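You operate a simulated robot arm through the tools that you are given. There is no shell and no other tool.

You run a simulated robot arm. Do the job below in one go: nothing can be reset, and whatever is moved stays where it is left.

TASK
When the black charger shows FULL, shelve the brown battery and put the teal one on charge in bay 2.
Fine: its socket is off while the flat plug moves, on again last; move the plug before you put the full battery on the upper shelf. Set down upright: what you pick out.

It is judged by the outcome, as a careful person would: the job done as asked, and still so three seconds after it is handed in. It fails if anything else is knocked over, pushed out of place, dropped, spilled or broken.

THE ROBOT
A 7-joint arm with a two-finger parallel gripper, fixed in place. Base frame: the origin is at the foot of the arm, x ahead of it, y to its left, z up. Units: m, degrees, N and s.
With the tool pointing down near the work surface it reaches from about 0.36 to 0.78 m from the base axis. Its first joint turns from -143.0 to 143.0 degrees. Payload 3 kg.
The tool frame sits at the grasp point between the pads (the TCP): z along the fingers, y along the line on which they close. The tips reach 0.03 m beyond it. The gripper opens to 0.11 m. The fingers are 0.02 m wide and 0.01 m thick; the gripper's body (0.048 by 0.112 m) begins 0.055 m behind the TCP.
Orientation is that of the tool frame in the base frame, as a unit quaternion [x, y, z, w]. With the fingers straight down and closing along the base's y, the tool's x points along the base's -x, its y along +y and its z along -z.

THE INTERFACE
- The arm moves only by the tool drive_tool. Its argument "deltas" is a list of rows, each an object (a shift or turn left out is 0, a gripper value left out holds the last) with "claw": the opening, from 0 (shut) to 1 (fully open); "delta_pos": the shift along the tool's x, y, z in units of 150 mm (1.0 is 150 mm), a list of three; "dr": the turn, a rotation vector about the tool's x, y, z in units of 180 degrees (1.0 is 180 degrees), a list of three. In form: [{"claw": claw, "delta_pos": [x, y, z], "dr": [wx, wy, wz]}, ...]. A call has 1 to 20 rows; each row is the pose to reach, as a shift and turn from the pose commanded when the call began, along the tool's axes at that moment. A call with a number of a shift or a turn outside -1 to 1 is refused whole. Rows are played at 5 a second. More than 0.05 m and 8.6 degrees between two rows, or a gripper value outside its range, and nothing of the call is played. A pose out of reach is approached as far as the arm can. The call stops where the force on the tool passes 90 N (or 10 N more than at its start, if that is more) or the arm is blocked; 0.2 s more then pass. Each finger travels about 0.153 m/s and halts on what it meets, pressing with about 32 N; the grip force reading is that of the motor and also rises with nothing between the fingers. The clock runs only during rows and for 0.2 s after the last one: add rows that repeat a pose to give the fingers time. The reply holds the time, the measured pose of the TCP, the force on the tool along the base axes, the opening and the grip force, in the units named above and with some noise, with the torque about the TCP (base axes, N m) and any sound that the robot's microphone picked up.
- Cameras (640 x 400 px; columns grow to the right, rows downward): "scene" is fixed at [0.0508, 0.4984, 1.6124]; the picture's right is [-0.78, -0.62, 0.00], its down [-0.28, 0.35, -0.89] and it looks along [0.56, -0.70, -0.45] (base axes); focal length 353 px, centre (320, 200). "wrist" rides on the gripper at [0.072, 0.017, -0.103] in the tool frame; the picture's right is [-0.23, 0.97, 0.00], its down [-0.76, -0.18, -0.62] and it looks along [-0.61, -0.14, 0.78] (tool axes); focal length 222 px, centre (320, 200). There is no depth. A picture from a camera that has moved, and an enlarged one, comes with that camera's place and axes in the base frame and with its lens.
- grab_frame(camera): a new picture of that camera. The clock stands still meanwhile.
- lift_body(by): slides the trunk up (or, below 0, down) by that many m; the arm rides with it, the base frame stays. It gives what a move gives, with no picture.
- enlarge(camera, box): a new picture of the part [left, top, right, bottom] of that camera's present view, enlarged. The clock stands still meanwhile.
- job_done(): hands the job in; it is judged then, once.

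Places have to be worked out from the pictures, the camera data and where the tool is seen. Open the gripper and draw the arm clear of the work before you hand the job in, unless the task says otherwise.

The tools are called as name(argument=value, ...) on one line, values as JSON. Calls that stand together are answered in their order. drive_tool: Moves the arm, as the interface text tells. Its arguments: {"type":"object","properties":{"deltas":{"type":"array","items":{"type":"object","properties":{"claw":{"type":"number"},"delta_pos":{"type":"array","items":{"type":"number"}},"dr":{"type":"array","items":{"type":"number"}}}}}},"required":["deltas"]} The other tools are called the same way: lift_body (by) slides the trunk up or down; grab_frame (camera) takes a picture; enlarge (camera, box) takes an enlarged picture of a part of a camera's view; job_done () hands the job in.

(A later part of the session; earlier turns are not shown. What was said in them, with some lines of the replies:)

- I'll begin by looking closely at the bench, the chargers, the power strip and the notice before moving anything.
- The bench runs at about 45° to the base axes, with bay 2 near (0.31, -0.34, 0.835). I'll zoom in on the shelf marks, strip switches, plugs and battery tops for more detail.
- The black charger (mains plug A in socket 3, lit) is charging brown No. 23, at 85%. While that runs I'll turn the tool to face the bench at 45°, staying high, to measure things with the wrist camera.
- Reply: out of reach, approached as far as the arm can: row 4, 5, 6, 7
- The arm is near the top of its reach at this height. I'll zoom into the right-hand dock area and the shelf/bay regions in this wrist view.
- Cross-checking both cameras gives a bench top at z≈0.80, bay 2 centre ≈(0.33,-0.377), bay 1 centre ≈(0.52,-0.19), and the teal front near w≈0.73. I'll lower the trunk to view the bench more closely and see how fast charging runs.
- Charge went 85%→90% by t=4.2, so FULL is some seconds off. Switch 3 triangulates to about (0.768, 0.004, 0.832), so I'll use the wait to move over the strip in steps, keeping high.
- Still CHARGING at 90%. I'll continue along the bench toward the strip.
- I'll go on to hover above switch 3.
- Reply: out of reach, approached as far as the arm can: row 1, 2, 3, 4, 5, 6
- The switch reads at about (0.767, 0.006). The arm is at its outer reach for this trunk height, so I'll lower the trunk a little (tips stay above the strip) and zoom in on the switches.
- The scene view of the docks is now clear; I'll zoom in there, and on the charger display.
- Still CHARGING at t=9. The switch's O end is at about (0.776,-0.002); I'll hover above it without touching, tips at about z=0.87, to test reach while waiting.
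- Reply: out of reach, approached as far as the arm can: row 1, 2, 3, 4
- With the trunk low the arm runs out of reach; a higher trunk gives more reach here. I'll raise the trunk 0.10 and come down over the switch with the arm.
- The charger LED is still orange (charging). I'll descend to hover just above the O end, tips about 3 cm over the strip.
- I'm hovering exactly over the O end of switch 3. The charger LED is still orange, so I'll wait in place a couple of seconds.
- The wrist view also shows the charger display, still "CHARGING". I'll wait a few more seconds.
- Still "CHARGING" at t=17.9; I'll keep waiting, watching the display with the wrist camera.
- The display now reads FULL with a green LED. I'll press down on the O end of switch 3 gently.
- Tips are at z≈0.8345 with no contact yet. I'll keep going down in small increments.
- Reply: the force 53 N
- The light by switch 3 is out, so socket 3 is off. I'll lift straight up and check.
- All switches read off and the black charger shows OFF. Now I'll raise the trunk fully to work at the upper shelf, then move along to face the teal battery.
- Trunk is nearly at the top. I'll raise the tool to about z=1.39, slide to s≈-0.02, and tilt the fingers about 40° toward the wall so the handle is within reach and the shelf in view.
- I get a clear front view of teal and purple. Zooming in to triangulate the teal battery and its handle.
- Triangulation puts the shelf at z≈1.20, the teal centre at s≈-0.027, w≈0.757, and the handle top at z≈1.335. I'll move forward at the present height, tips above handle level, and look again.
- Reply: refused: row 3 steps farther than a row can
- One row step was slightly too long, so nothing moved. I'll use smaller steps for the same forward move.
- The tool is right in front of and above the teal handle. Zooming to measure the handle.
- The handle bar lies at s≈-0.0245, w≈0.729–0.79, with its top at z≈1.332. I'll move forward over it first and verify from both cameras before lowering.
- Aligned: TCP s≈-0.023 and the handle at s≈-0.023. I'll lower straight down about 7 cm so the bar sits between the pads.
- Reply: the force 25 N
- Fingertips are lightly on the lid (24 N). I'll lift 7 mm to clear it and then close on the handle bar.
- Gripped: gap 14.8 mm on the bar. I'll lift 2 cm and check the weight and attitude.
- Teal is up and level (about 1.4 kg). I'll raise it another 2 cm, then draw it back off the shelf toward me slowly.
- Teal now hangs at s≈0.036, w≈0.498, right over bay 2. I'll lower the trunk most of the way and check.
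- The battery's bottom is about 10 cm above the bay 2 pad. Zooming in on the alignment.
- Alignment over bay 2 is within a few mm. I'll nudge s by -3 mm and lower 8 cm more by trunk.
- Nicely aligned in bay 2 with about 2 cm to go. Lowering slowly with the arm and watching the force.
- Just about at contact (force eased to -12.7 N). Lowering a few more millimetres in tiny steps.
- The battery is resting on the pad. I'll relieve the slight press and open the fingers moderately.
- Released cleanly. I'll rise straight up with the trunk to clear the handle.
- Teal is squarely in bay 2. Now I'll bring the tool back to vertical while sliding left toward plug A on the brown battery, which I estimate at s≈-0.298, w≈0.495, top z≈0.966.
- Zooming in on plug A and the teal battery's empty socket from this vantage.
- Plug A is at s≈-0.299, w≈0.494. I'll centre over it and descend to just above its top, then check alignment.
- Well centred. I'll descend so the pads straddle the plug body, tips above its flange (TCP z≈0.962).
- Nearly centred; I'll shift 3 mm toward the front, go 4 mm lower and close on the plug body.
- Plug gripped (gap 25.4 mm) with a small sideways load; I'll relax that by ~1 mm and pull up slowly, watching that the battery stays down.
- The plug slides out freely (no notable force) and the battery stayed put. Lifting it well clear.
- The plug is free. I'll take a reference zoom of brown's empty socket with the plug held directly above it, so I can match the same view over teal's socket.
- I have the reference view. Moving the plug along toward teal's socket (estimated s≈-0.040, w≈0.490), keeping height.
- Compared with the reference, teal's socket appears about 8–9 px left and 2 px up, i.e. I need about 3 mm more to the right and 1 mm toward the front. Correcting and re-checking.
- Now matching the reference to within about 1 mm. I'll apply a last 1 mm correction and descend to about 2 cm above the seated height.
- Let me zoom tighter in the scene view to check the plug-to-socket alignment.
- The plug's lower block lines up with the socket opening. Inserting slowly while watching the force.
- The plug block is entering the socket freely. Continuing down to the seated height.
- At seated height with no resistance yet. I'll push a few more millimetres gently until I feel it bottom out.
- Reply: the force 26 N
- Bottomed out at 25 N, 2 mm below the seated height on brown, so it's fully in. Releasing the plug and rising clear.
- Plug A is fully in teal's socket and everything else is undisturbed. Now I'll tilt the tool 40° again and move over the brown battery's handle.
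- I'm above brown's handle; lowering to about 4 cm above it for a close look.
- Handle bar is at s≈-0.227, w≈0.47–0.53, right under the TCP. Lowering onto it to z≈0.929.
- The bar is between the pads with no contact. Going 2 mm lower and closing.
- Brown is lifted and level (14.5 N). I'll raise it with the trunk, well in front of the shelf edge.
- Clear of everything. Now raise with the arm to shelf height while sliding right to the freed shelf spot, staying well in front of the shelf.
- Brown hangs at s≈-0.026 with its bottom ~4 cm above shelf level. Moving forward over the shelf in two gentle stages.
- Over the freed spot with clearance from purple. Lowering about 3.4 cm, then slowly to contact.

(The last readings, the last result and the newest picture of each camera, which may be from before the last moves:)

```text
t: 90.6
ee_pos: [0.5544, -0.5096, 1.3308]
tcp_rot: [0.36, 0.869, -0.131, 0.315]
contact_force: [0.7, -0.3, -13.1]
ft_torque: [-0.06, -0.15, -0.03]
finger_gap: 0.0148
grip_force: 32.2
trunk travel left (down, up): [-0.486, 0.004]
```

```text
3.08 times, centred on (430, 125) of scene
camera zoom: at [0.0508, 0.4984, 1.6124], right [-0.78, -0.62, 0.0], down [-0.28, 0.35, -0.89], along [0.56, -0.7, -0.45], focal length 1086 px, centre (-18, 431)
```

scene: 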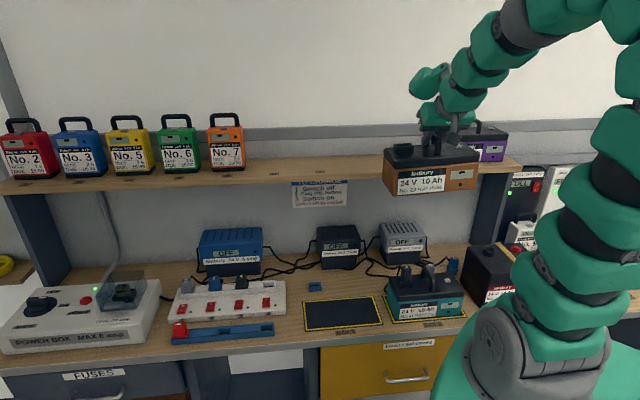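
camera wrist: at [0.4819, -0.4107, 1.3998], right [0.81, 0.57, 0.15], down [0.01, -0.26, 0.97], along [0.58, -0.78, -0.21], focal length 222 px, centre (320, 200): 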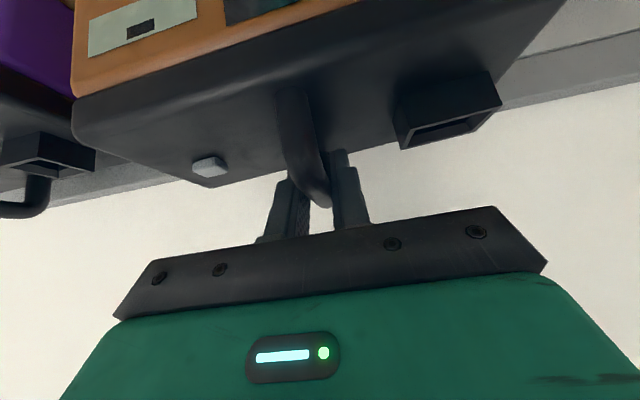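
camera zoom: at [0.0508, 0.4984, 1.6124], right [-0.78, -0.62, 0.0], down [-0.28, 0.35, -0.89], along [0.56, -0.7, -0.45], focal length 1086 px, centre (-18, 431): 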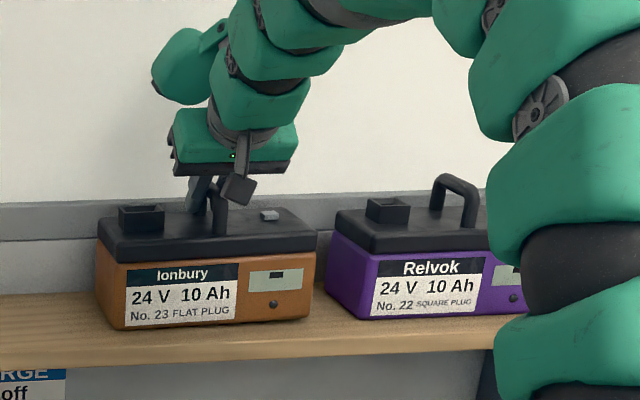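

Almost touching (force -13.1 N). A few more millimetres in tiny steps until the shelf takes the weight.

drive_tool(deltas=[{"claw": 0, "delta_pos": [0.006, 0, 0.007]}, {"delta_pos": [0.011, 0, 0.013]}, {"delta_pos": [0.016, 0, 0.019]}, {"delta_pos": [0.016, 0, 0.019]}])

```text
t: 91.6
ee_pos: [0.5537, -0.5089, 1.3281]
tcp_rot: [0.359, 0.868, -0.131, 0.316]
contact_force: [0.7, 0.2, -0.1]
ft_torque: [0.44, 0.48, 0.06]
finger_gap: 0.0145
grip_force: 32.2
trunk travel left (down, up): [-0.486, 0.004]
```

The shelf is carrying the full weight (-0.1 N). Releasing the handle.

drive_tool(deltas=[{"claw": 0, "delta_pos": [0.003, 0, 0.004]}, {"claw": 0.15, "delta_pos": [0.003, 0, 0.004]}, {"claw": 0.3, "delta_pos": [0, 0, 0]}, {"claw": 0.45, "delta_pos": [0, 0, 0]}, {"claw": 0.5, "delta_pos": [0, 0, 0]}, {"claw": 0.5, "delta_pos": [0, 0, 0]}])

enlarge(camera="scene", box=[340, 60, 520, 190])

grab_frame(camera="wrist")

```text
t: 93.0
ee_pos: [0.5546, -0.5095, 1.3278]
tcp_rot: [0.359, 0.868, -0.132, 0.316]
contact_force: [0.2, 0.4, -0.3]
ft_torque: [0.02, 0.04, 0.02]
finger_gap: 0.0549
grip_force: 0.0
trunk travel left (down, up): [-0.486, 0.004]
```

```text
3.08 times, centred on (430, 125) of scene
camera zoom: at [0.0508, 0.4984, 1.6124], right [-0.78, -0.62, 0.0], down [-0.28, 0.35, -0.89], along [0.56, -0.7, -0.45], focal length 1086 px, centre (-18, 431)
```

zoom: 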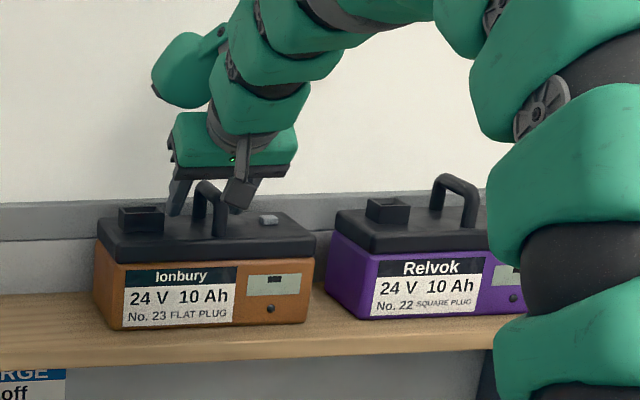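

```text
taken
camera wrist: at [0.4807, -0.4109, 1.3614], right [0.81, 0.57, 0.15], down [0.0, -0.26, 0.97], along [0.58, -0.78, -0.21], focal length 222 px, centre (320, 200)
```

wrist: 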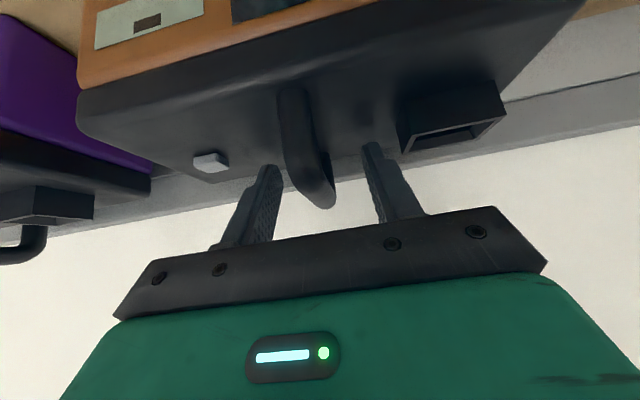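

Brown is upright on the shelf. Raising straight off the handle, then backing away from the shelf.

drive_tool(deltas=[{"claw": 0.5, "delta_pos": [-0.08, 0, -0.096]}, {"delta_pos": [-0.16, 0, -0.19]}, {"delta_pos": [-0.24, 0, -0.286]}, {"delta_pos": [-0.3, 0, -0.357]}, {"delta_pos": [-0.15, 0, -0.483]}, {"delta_pos": [0.0, 0, -0.609]}, {"delta_pos": [0.15, 0, -0.735]}, {"delta_pos": [0.3, 0, -0.86]}, {"delta_pos": [0.4, 0, -0.945]}, {"delta_pos": [0.4, 0, -0.945]}])

grab_frame(camera="scene")

grab_frame(camera="wrist")

```text
t: 95.2
ee_pos: [0.4573, -0.4103, 1.3957]
tcp_rot: [0.359, 0.868, -0.131, 0.316]
contact_force: [0.4, 0.7, 0.6]
ft_torque: [-0.03, 0.03, 0.0]
finger_gap: 0.0548
grip_force: 0.0
trunk travel left (down, up): [-0.486, 0.004]
```

```text
taken
```

scene: 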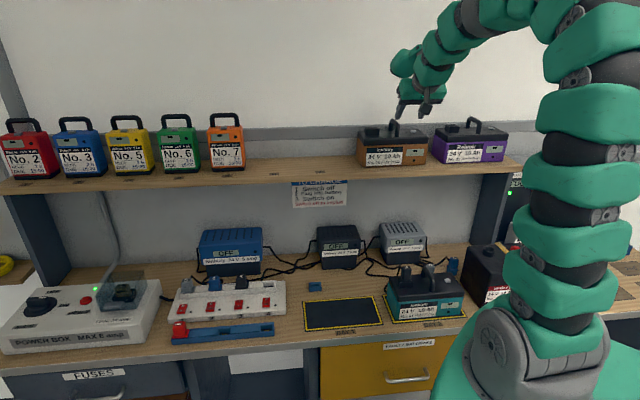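

```text
taken
camera wrist: at [0.3833, -0.3118, 1.4298], right [0.81, 0.57, 0.15], down [0.0, -0.26, 0.97], along [0.58, -0.78, -0.21], focal length 222 px, centre (320, 200)
```

wrist: 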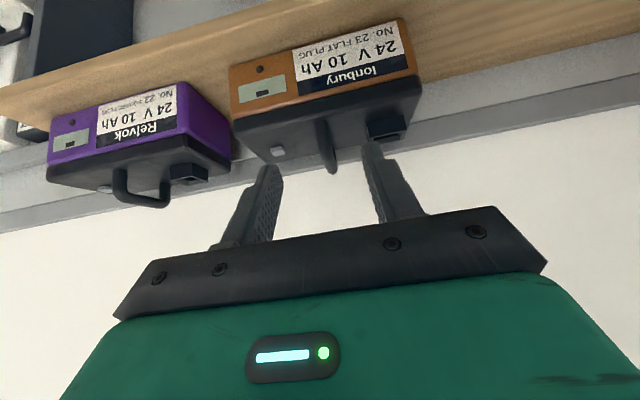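

Brown sits next to purple, upright. Now I'll back away, return the tool to vertical, and head back to the strip to switch socket 3 on as the last action.

drive_tool(deltas=[{"claw": 0.5, "delta_pos": [0.11, 0, -0.092]}, {"delta_pos": [0.22, 0, -0.184], "dr": [0, 0.037, 0]}, {"delta_pos": [0.33, 0, -0.276], "dr": [0, 0.074, 0]}, {"claw": 0.3, "delta_pos": [0.44, 0, -0.368], "dr": [0, 0.111, 0]}, {"claw": 0.1, "delta_pos": [0.55, 0, -0.46], "dr": [0, 0.148, 0]}, {"claw": 0, "delta_pos": [0.66, 0, -0.552], "dr": [0, 0.185, 0]}, {"claw": 0, "delta_pos": [0.766, 0, -0.643], "dr": [0, 0.222, 0]}, {"claw": 0, "delta_pos": [0.766, 0, -0.643], "dr": [0, 0.222, 0]}])

lift_body(by=-0.23)

grab_frame(camera="scene")

```text
t: 97.0
ee_pos: [0.3518, -0.3059, 1.3967]
tcp_rot: [0.381, 0.925, 0.0, 0.0]
contact_force: [0.5, -0.1, 0.5]
ft_torque: [0.0, 0.02, 0.0]
finger_gap: 0.0
grip_force: 31.6
trunk travel left (down, up): [-0.486, 0.004]
```

```text
t: 99.4
ee_pos: [0.3513, -0.3066, 1.1671]
tcp_rot: [0.381, 0.925, 0.0, 0.0]
contact_force: [0.3, 0.0, 0.1]
ft_torque: [0.0, -0.02, -0.01]
finger_gap: 0.0
grip_force: 31.9
trunk travel left (down, up): [-0.256, 0.234]
```

```text
taken
```

scene: 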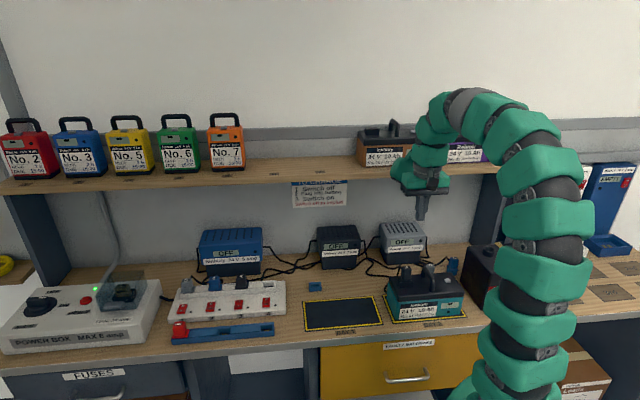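

Closed fingers, tool vertical. Travelling left along the bench above everything toward switch 3.

drive_tool(deltas=[{"claw": 0, "delta_pos": [0, 0.2, 0.05]}, {"delta_pos": [0, 0.42, 0.1]}, {"delta_pos": [0, 0.64, 0.15]}, {"delta_pos": [0, 0.858, 0.2]}, {"delta_pos": [0, 0.858, 0.2]}])

drive_tool(deltas=[{"claw": 0, "delta_pos": [0, 0.2, 0.1]}, {"delta_pos": [0, 0.42, 0.2]}, {"delta_pos": [0, 0.64, 0.3]}, {"delta_pos": [0, 0.858, 0.4]}, {"delta_pos": [0, 0.858, 0.4]}])

drive_tool(deltas=[{"claw": 0, "delta_pos": [-0.05, 0.2, 0.1]}, {"delta_pos": [-0.1, 0.42, 0.2]}, {"delta_pos": [-0.15, 0.64, 0.3]}, {"delta_pos": [-0.2, 0.858, 0.4]}, {"delta_pos": [-0.2, 0.858, 0.4]}])

grab_frame(camera="wrist")

```text
t: 100.6
ee_pos: [0.4408, -0.2152, 1.139]
tcp_rot: [0.383, 0.924, 0.0, 0.0]
contact_force: [1.3, -0.8, 0.1]
ft_torque: [0.0, -0.02, -0.04]
finger_gap: 0.0
grip_force: 32.0
trunk travel left (down, up): [-0.256, 0.234]
```

```text
t: 101.8
ee_pos: [0.5308, -0.1241, 1.0769]
tcp_rot: [0.383, 0.924, 0.0, 0.0]
contact_force: [0.3, 0.2, 0.6]
ft_torque: [-0.02, 0.01, 0.0]
finger_gap: 0.0001
grip_force: 31.6
trunk travel left (down, up): [-0.256, 0.234]
```

```text
t: 103.0
ee_pos: [0.6442, -0.0538, 1.0161]
tcp_rot: [0.381, 0.924, 0.001, -0.001]
contact_force: [0.0, -0.1, -0.8]
ft_torque: [-0.03, 0.0, 0.02]
finger_gap: 0.0
grip_force: 32.1
trunk travel left (down, up): [-0.256, 0.234]
```

```text
taken
camera wrist: at [0.6067, 0.0104, 1.1212], right [0.85, 0.53, 0.0], down [0.41, -0.66, 0.62], along [0.33, -0.53, -0.78], focal length 222 px, centre (320, 200)
```

wrist: 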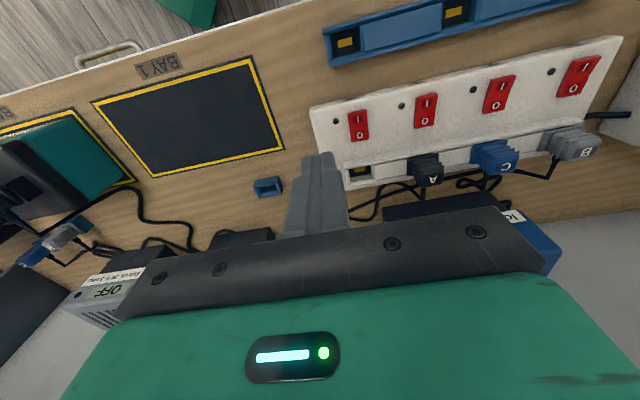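

Next hop: to hover over the I end of switch 3, at about (0.758, 0.015), tips a few cm above it.

drive_tool(deltas=[{"claw": 0, "delta_pos": [-0.04, 0.17, 0.06]}, {"delta_pos": [-0.08, 0.34, 0.16]}, {"delta_pos": [-0.12, 0.51, 0.3]}, {"delta_pos": [-0.16, 0.68, 0.45]}, {"delta_pos": [-0.2, 0.8, 0.6]}, {"delta_pos": [-0.209, 0.863, 0.7]}, {"delta_pos": [-0.209, 0.863, 0.76]}, {"delta_pos": [-0.209, 0.863, 0.76]}])

enlarge(camera="wrist", box=[210, 40, 530, 240])

```text
t: 104.8
ee_pos: [0.7602, 0.0182, 0.9022]
tcp_rot: [0.382, 0.924, 0.0, 0.0]
contact_force: [0.2, -0.5, -0.8]
ft_torque: [-0.03, 0.02, 0.01]
finger_gap: 0.0001
grip_force: 32.0
trunk travel left (down, up): [-0.256, 0.234]
```

```text
2.00 times, centred on (370, 140) of wrist
camera zoom: at [0.7213, 0.0805, 1.0069], right [0.85, 0.53, 0.0], down [0.41, -0.66, 0.62], along [0.33, -0.53, -0.78], focal length 444 px, centre (220, 320)
```

zoom: 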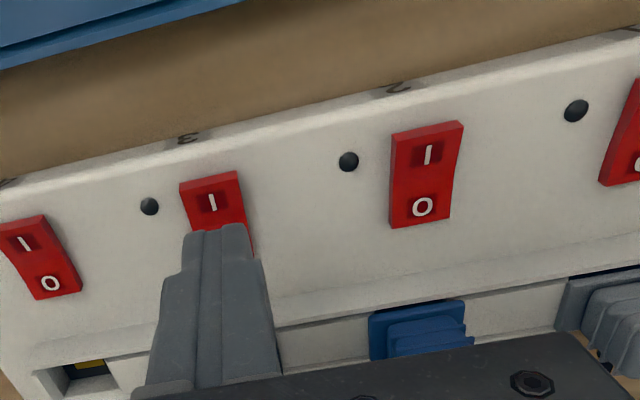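

I'm over switch 3; a 3 mm sideways correction, then press down gently on the I end.

drive_tool(deltas=[{"claw": 0, "delta_pos": [0.012, -0.023, 0]}, {"delta_pos": [0.012, -0.023, 0.08]}, {"delta_pos": [0.012, -0.023, 0.15]}, {"delta_pos": [0.012, -0.023, 0.2]}, {"delta_pos": [0.012, -0.023, 0.22]}, {"delta_pos": [0.012, -0.023, 0.24]}])

enlarge(camera="wrist", box=[210, 40, 530, 240])

```text
t: 106.2
ee_pos: [0.7564, 0.0149, 0.8663]
tcp_rot: [0.382, 0.924, 0.0, 0.0]
contact_force: [-0.1, -0.1, 0.4]
ft_torque: [-0.05, 0.03, -0.01]
finger_gap: 0.0001
grip_force: 32.0
trunk travel left (down, up): [-0.256, 0.234]
```

```text
2.00 times, centred on (370, 140) of wrist
camera zoom: at [0.7176, 0.0782, 0.9716], right [0.85, 0.53, 0.0], down [0.41, -0.66, 0.62], along [0.33, -0.53, -0.78], focal length 444 px, centre (220, 320)
```

zoom: 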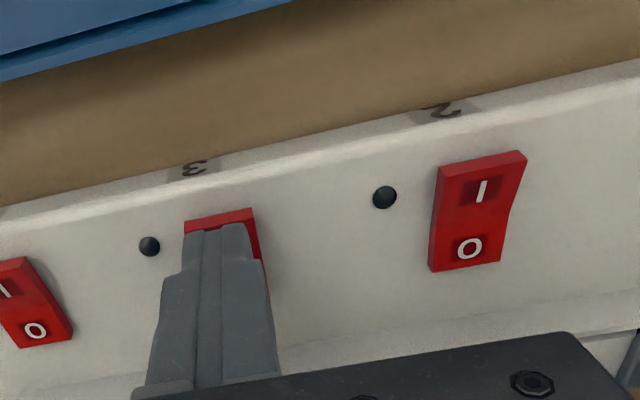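

The tip is over the I end with no contact yet. Continuing down in small steps.

drive_tool(deltas=[{"claw": 0, "delta_pos": [0, 0, 0.015]}, {"delta_pos": [0, 0, 0.03]}, {"delta_pos": [0, 0, 0.045]}, {"delta_pos": [0, 0, 0.06]}])

enlarge(camera="wrist", box=[210, 40, 530, 240])

```text
t: 107.2
ee_pos: [0.7545, 0.0146, 0.8603]
tcp_rot: [0.382, 0.924, 0.001, 0.003]
contact_force: [-3.5, -0.5, 29.6]
ft_torque: [-0.29, -0.07, 0.35]
finger_gap: 0.0002
grip_force: 32.1
trunk travel left (down, up): [-0.256, 0.234]
```

```text
2.00 times, centred on (370, 140) of wrist
camera zoom: at [0.7164, 0.0775, 0.9657], right [0.85, 0.53, 0.0], down [0.41, -0.66, 0.63], along [0.33, -0.53, -0.78], focal length 444 px, centre (220, 320)
```

zoom: 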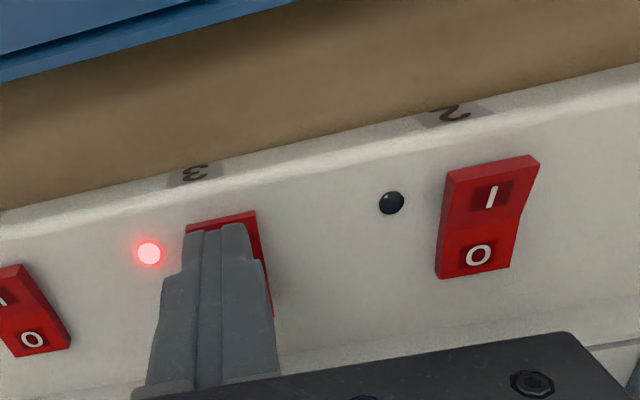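

Switch 3's light is on. I'll lift off, open the gripper and draw the arm back.

drive_tool(deltas=[{"claw": 0, "delta_pos": [0, 0, -0.1]}, {"delta_pos": [0, 0, -0.3]}, {"delta_pos": [0.05, -0.05, -0.6]}, {"delta_pos": [0.1, -0.3, -0.9]}, {"claw": 0.3, "delta_pos": [0.15, -0.6, -1.0]}, {"claw": 0.6, "delta_pos": [0.2, -0.85, -1.0]}, {"claw": 0.6, "delta_pos": [0.25, -1.0, -1.0]}, {"claw": 0.6, "delta_pos": [0.25, -1.0, -1.0]}])

grab_frame(camera="scene")

grab_frame(camera="wrist")

enlarge(camera="scene", box=[160, 210, 300, 350])

```text
refused: row 4 steps farther than a row can; nothing moved
```

```text
taken
```

scene: 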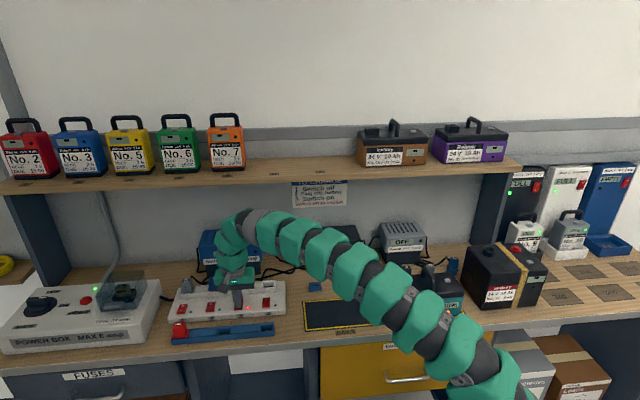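

```text
taken
camera wrist: at [0.7164, 0.0775, 0.9657], right [0.85, 0.53, 0.0], down [0.41, -0.66, 0.63], along [0.33, -0.53, -0.78], focal length 222 px, centre (320, 200)
```

wrist: 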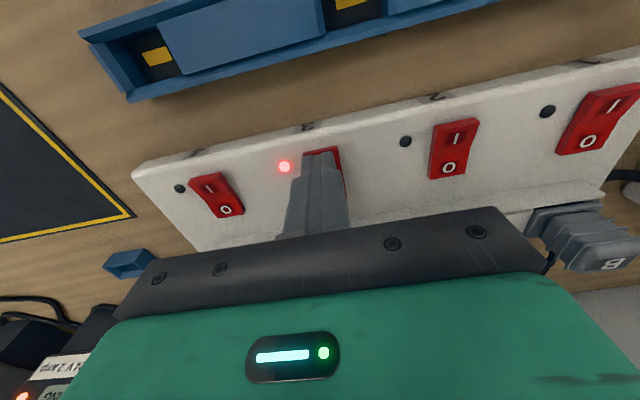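

```text
2.86 times, centred on (230, 280) of scene
camera zoom: at [0.0508, 0.4984, 1.6124], right [-0.78, -0.62, 0.0], down [-0.28, 0.35, -0.89], along [0.56, -0.7, -0.45], focal length 1008 px, centre (577, -29)
```

zoom: 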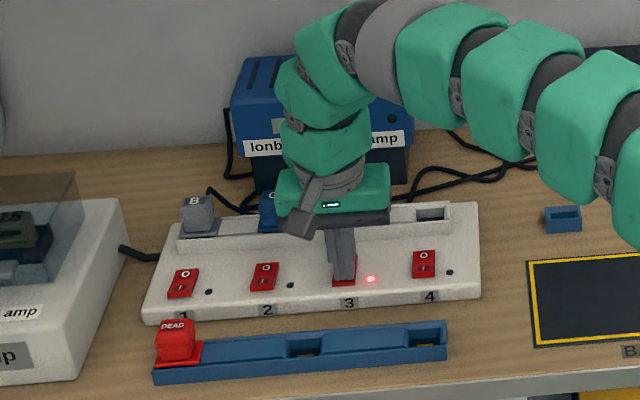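

That call was refused for a long step, but the charger's LED is already orange ("…NG"). Retreating with smaller steps.

drive_tool(deltas=[{"claw": 0, "delta_pos": [0, 0, -0.1]}, {"delta_pos": [0, 0, -0.35]}, {"delta_pos": [0.05, -0.05, -0.63]}, {"delta_pos": [0.1, -0.25, -0.85]}, {"claw": 0.2, "delta_pos": [0.15, -0.5, -1.0]}, {"claw": 0.4, "delta_pos": [0.2, -0.75, -1.0]}, {"claw": 0.6, "delta_pos": [0.25, -1.0, -1.0]}, {"claw": 0.6, "delta_pos": [0.25, -1.0, -1.0]}])

drive_tool(deltas=[{"claw": 0.6, "delta_pos": [0.1, -0.2, -0.2]}, {"delta_pos": [0.2, -0.4, -0.4]}, {"delta_pos": [0.3, -0.6, -0.6]}, {"delta_pos": [0.35, -0.8, -0.8]}, {"delta_pos": [0.4, -1.0, -0.9]}, {"delta_pos": [0.4, -1.0, -0.9]}])

drive_tool(deltas=[{"claw": 0.6, "delta_pos": [0.08, -0.2, -0.1]}, {"delta_pos": [0.16, -0.4, -0.2]}, {"delta_pos": [0.24, -0.6, -0.2]}, {"delta_pos": [0.3, -0.8, -0.2]}, {"delta_pos": [0.35, -1.0, -0.2]}, {"delta_pos": [0.35, -1.0, -0.2]}])

grab_frame(camera="scene")

enlarge(camera="scene", box=[160, 210, 300, 350])

enlarge(camera="scene", box=[290, 210, 470, 340])

```text
t: 109.0
ee_pos: [0.6239, -0.0662, 1.0104]
tcp_rot: [0.381, 0.924, 0.001, -0.001]
contact_force: [0.5, 1.0, -0.4]
ft_torque: [-0.03, -0.02, 0.01]
finger_gap: 0.066
grip_force: 0.0
trunk travel left (down, up): [-0.256, 0.234]
```

```text
t: 110.4
ee_pos: [0.4725, -0.1279, 1.1443]
tcp_rot: [0.382, 0.924, 0.0, 0.0]
contact_force: [0.0, -0.1, -1.0]
ft_torque: [0.03, -0.03, 0.0]
finger_gap: 0.0658
grip_force: 0.0
trunk travel left (down, up): [-0.256, 0.234]
```

```text
t: 111.8
ee_pos: [0.3298, -0.1988, 1.1752]
tcp_rot: [0.382, 0.924, 0.0, 0.001]
contact_force: [-0.1, 0.4, -0.2]
ft_torque: [-0.01, -0.02, 0.02]
finger_gap: 0.066
grip_force: 0.0
trunk travel left (down, up): [-0.256, 0.234]
```

```text
taken
```

scene: 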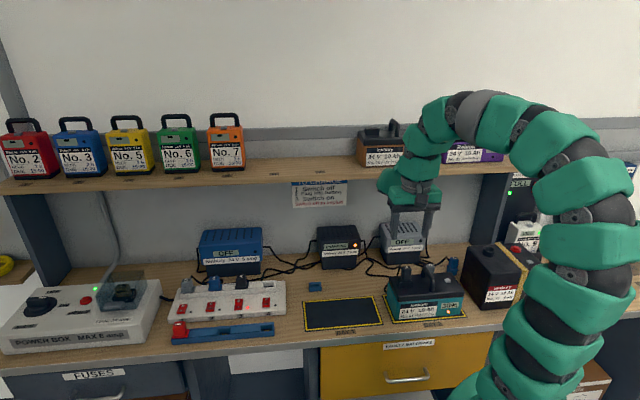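

```text
2.86 times, centred on (230, 280) of scene
camera zoom: at [0.0508, 0.4984, 1.6124], right [-0.78, -0.62, 0.0], down [-0.28, 0.35, -0.89], along [0.56, -0.7, -0.45], focal length 1008 px, centre (577, -29)
```

zoom: 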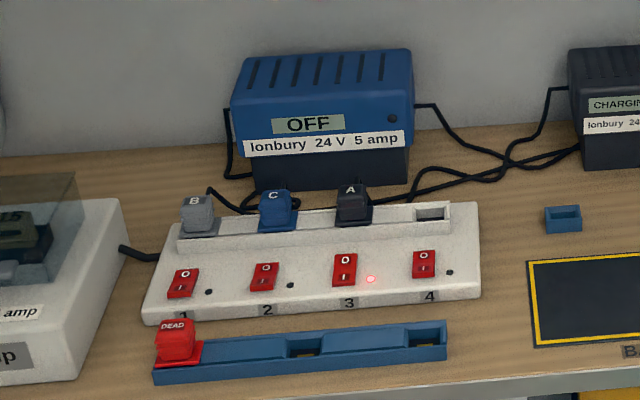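

```text
3.08 times, centred on (380, 275) of scene
camera zoom: at [0.0508, 0.4984, 1.6124], right [-0.78, -0.62, 0.0], down [-0.28, 0.35, -0.89], along [0.56, -0.7, -0.45], focal length 1086 px, centre (135, -31)
```

zoom: 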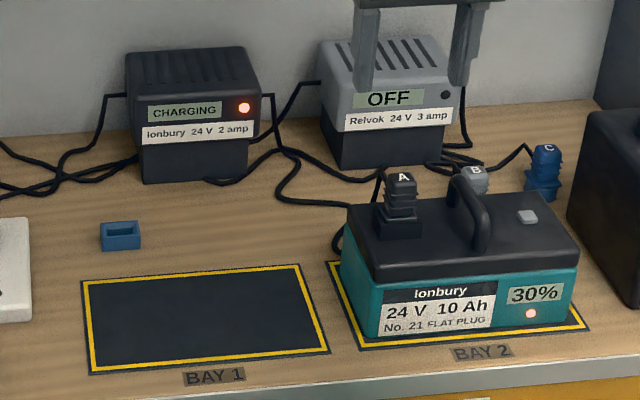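

The black charger shows CHARGING, teal reads 30% in bay 2, socket 3 is on, and the other sockets are still off. A last look at the shelf, opening the gripper fully at this clear position.

drive_tool(deltas=[{"claw": 0.8, "delta_pos": [0.1, -0.1, 0]}, {"claw": 1, "delta_pos": [0.2, -0.2, 0]}, {"claw": 1, "delta_pos": [0.2, -0.2, 0]}])

enlarge(camera="scene", box=[330, 100, 530, 220])

grab_frame(camera="scene")

```text
t: 112.6
ee_pos: [0.2874, -0.1983, 1.1736]
tcp_rot: [0.382, 0.924, -0.001, 0.0]
contact_force: [-1.2, -0.3, -0.2]
ft_torque: [-0.01, -0.04, 0.04]
finger_gap: 0.1099
grip_force: 0.1
trunk travel left (down, up): [-0.256, 0.234]
```

```text
3.20 times, centred on (430, 160) of scene
camera zoom: at [0.0508, 0.4984, 1.6124], right [-0.78, -0.62, 0.0], down [-0.28, 0.35, -0.89], along [0.56, -0.7, -0.45], focal length 1129 px, centre (-32, 328)
```

zoom: 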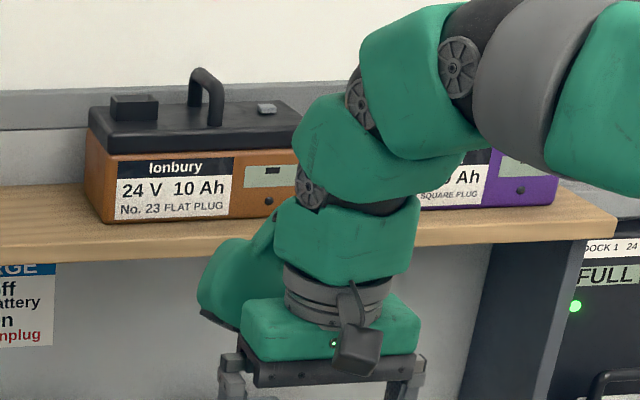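

```text
taken
```

scene: 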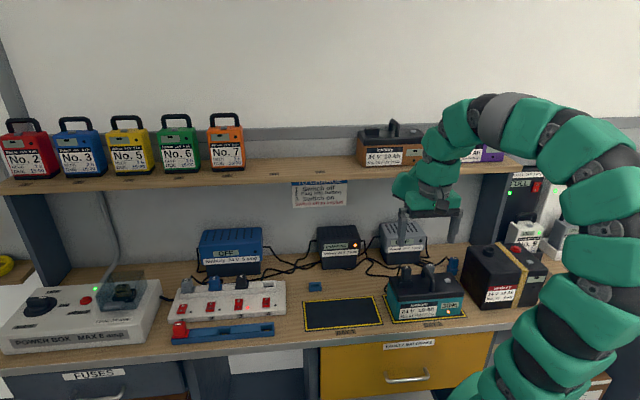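

Brown stands upright on the upper shelf, teal is charging in bay 2 and socket 3 is on. Everything else looks undisturbed, and the arm is clear with the gripper open. Handing in.

job_done()

```text
The job is handed in.
```

The brown battery is on the upper shelf and the teal one is charging in bay 2. I've handed the job in.

I waited until the black charger showed FULL, then did it in this order:
1. **Socket off:** I switched off socket 3, the black charger's socket; its light went out and the charger read OFF.
2. **Teal into bay 2:** I moved the teal battery from the shelf to bay 2 and set it down upright.
3. **Plug moved:** I moved the flat plug straight from the brown battery to the teal one and pressed it fully in.
4. **Brown shelved:** I put the brown battery upright in the spot the teal one had left, beside the purple one.
5. **Socket on last:** I switched socket 3 back on; the charger shows CHARGING and the teal battery read 30%.

The other three sockets stayed off, and I saw nothing else knocked or moved. The gripper is open and the arm is clear of the bench.
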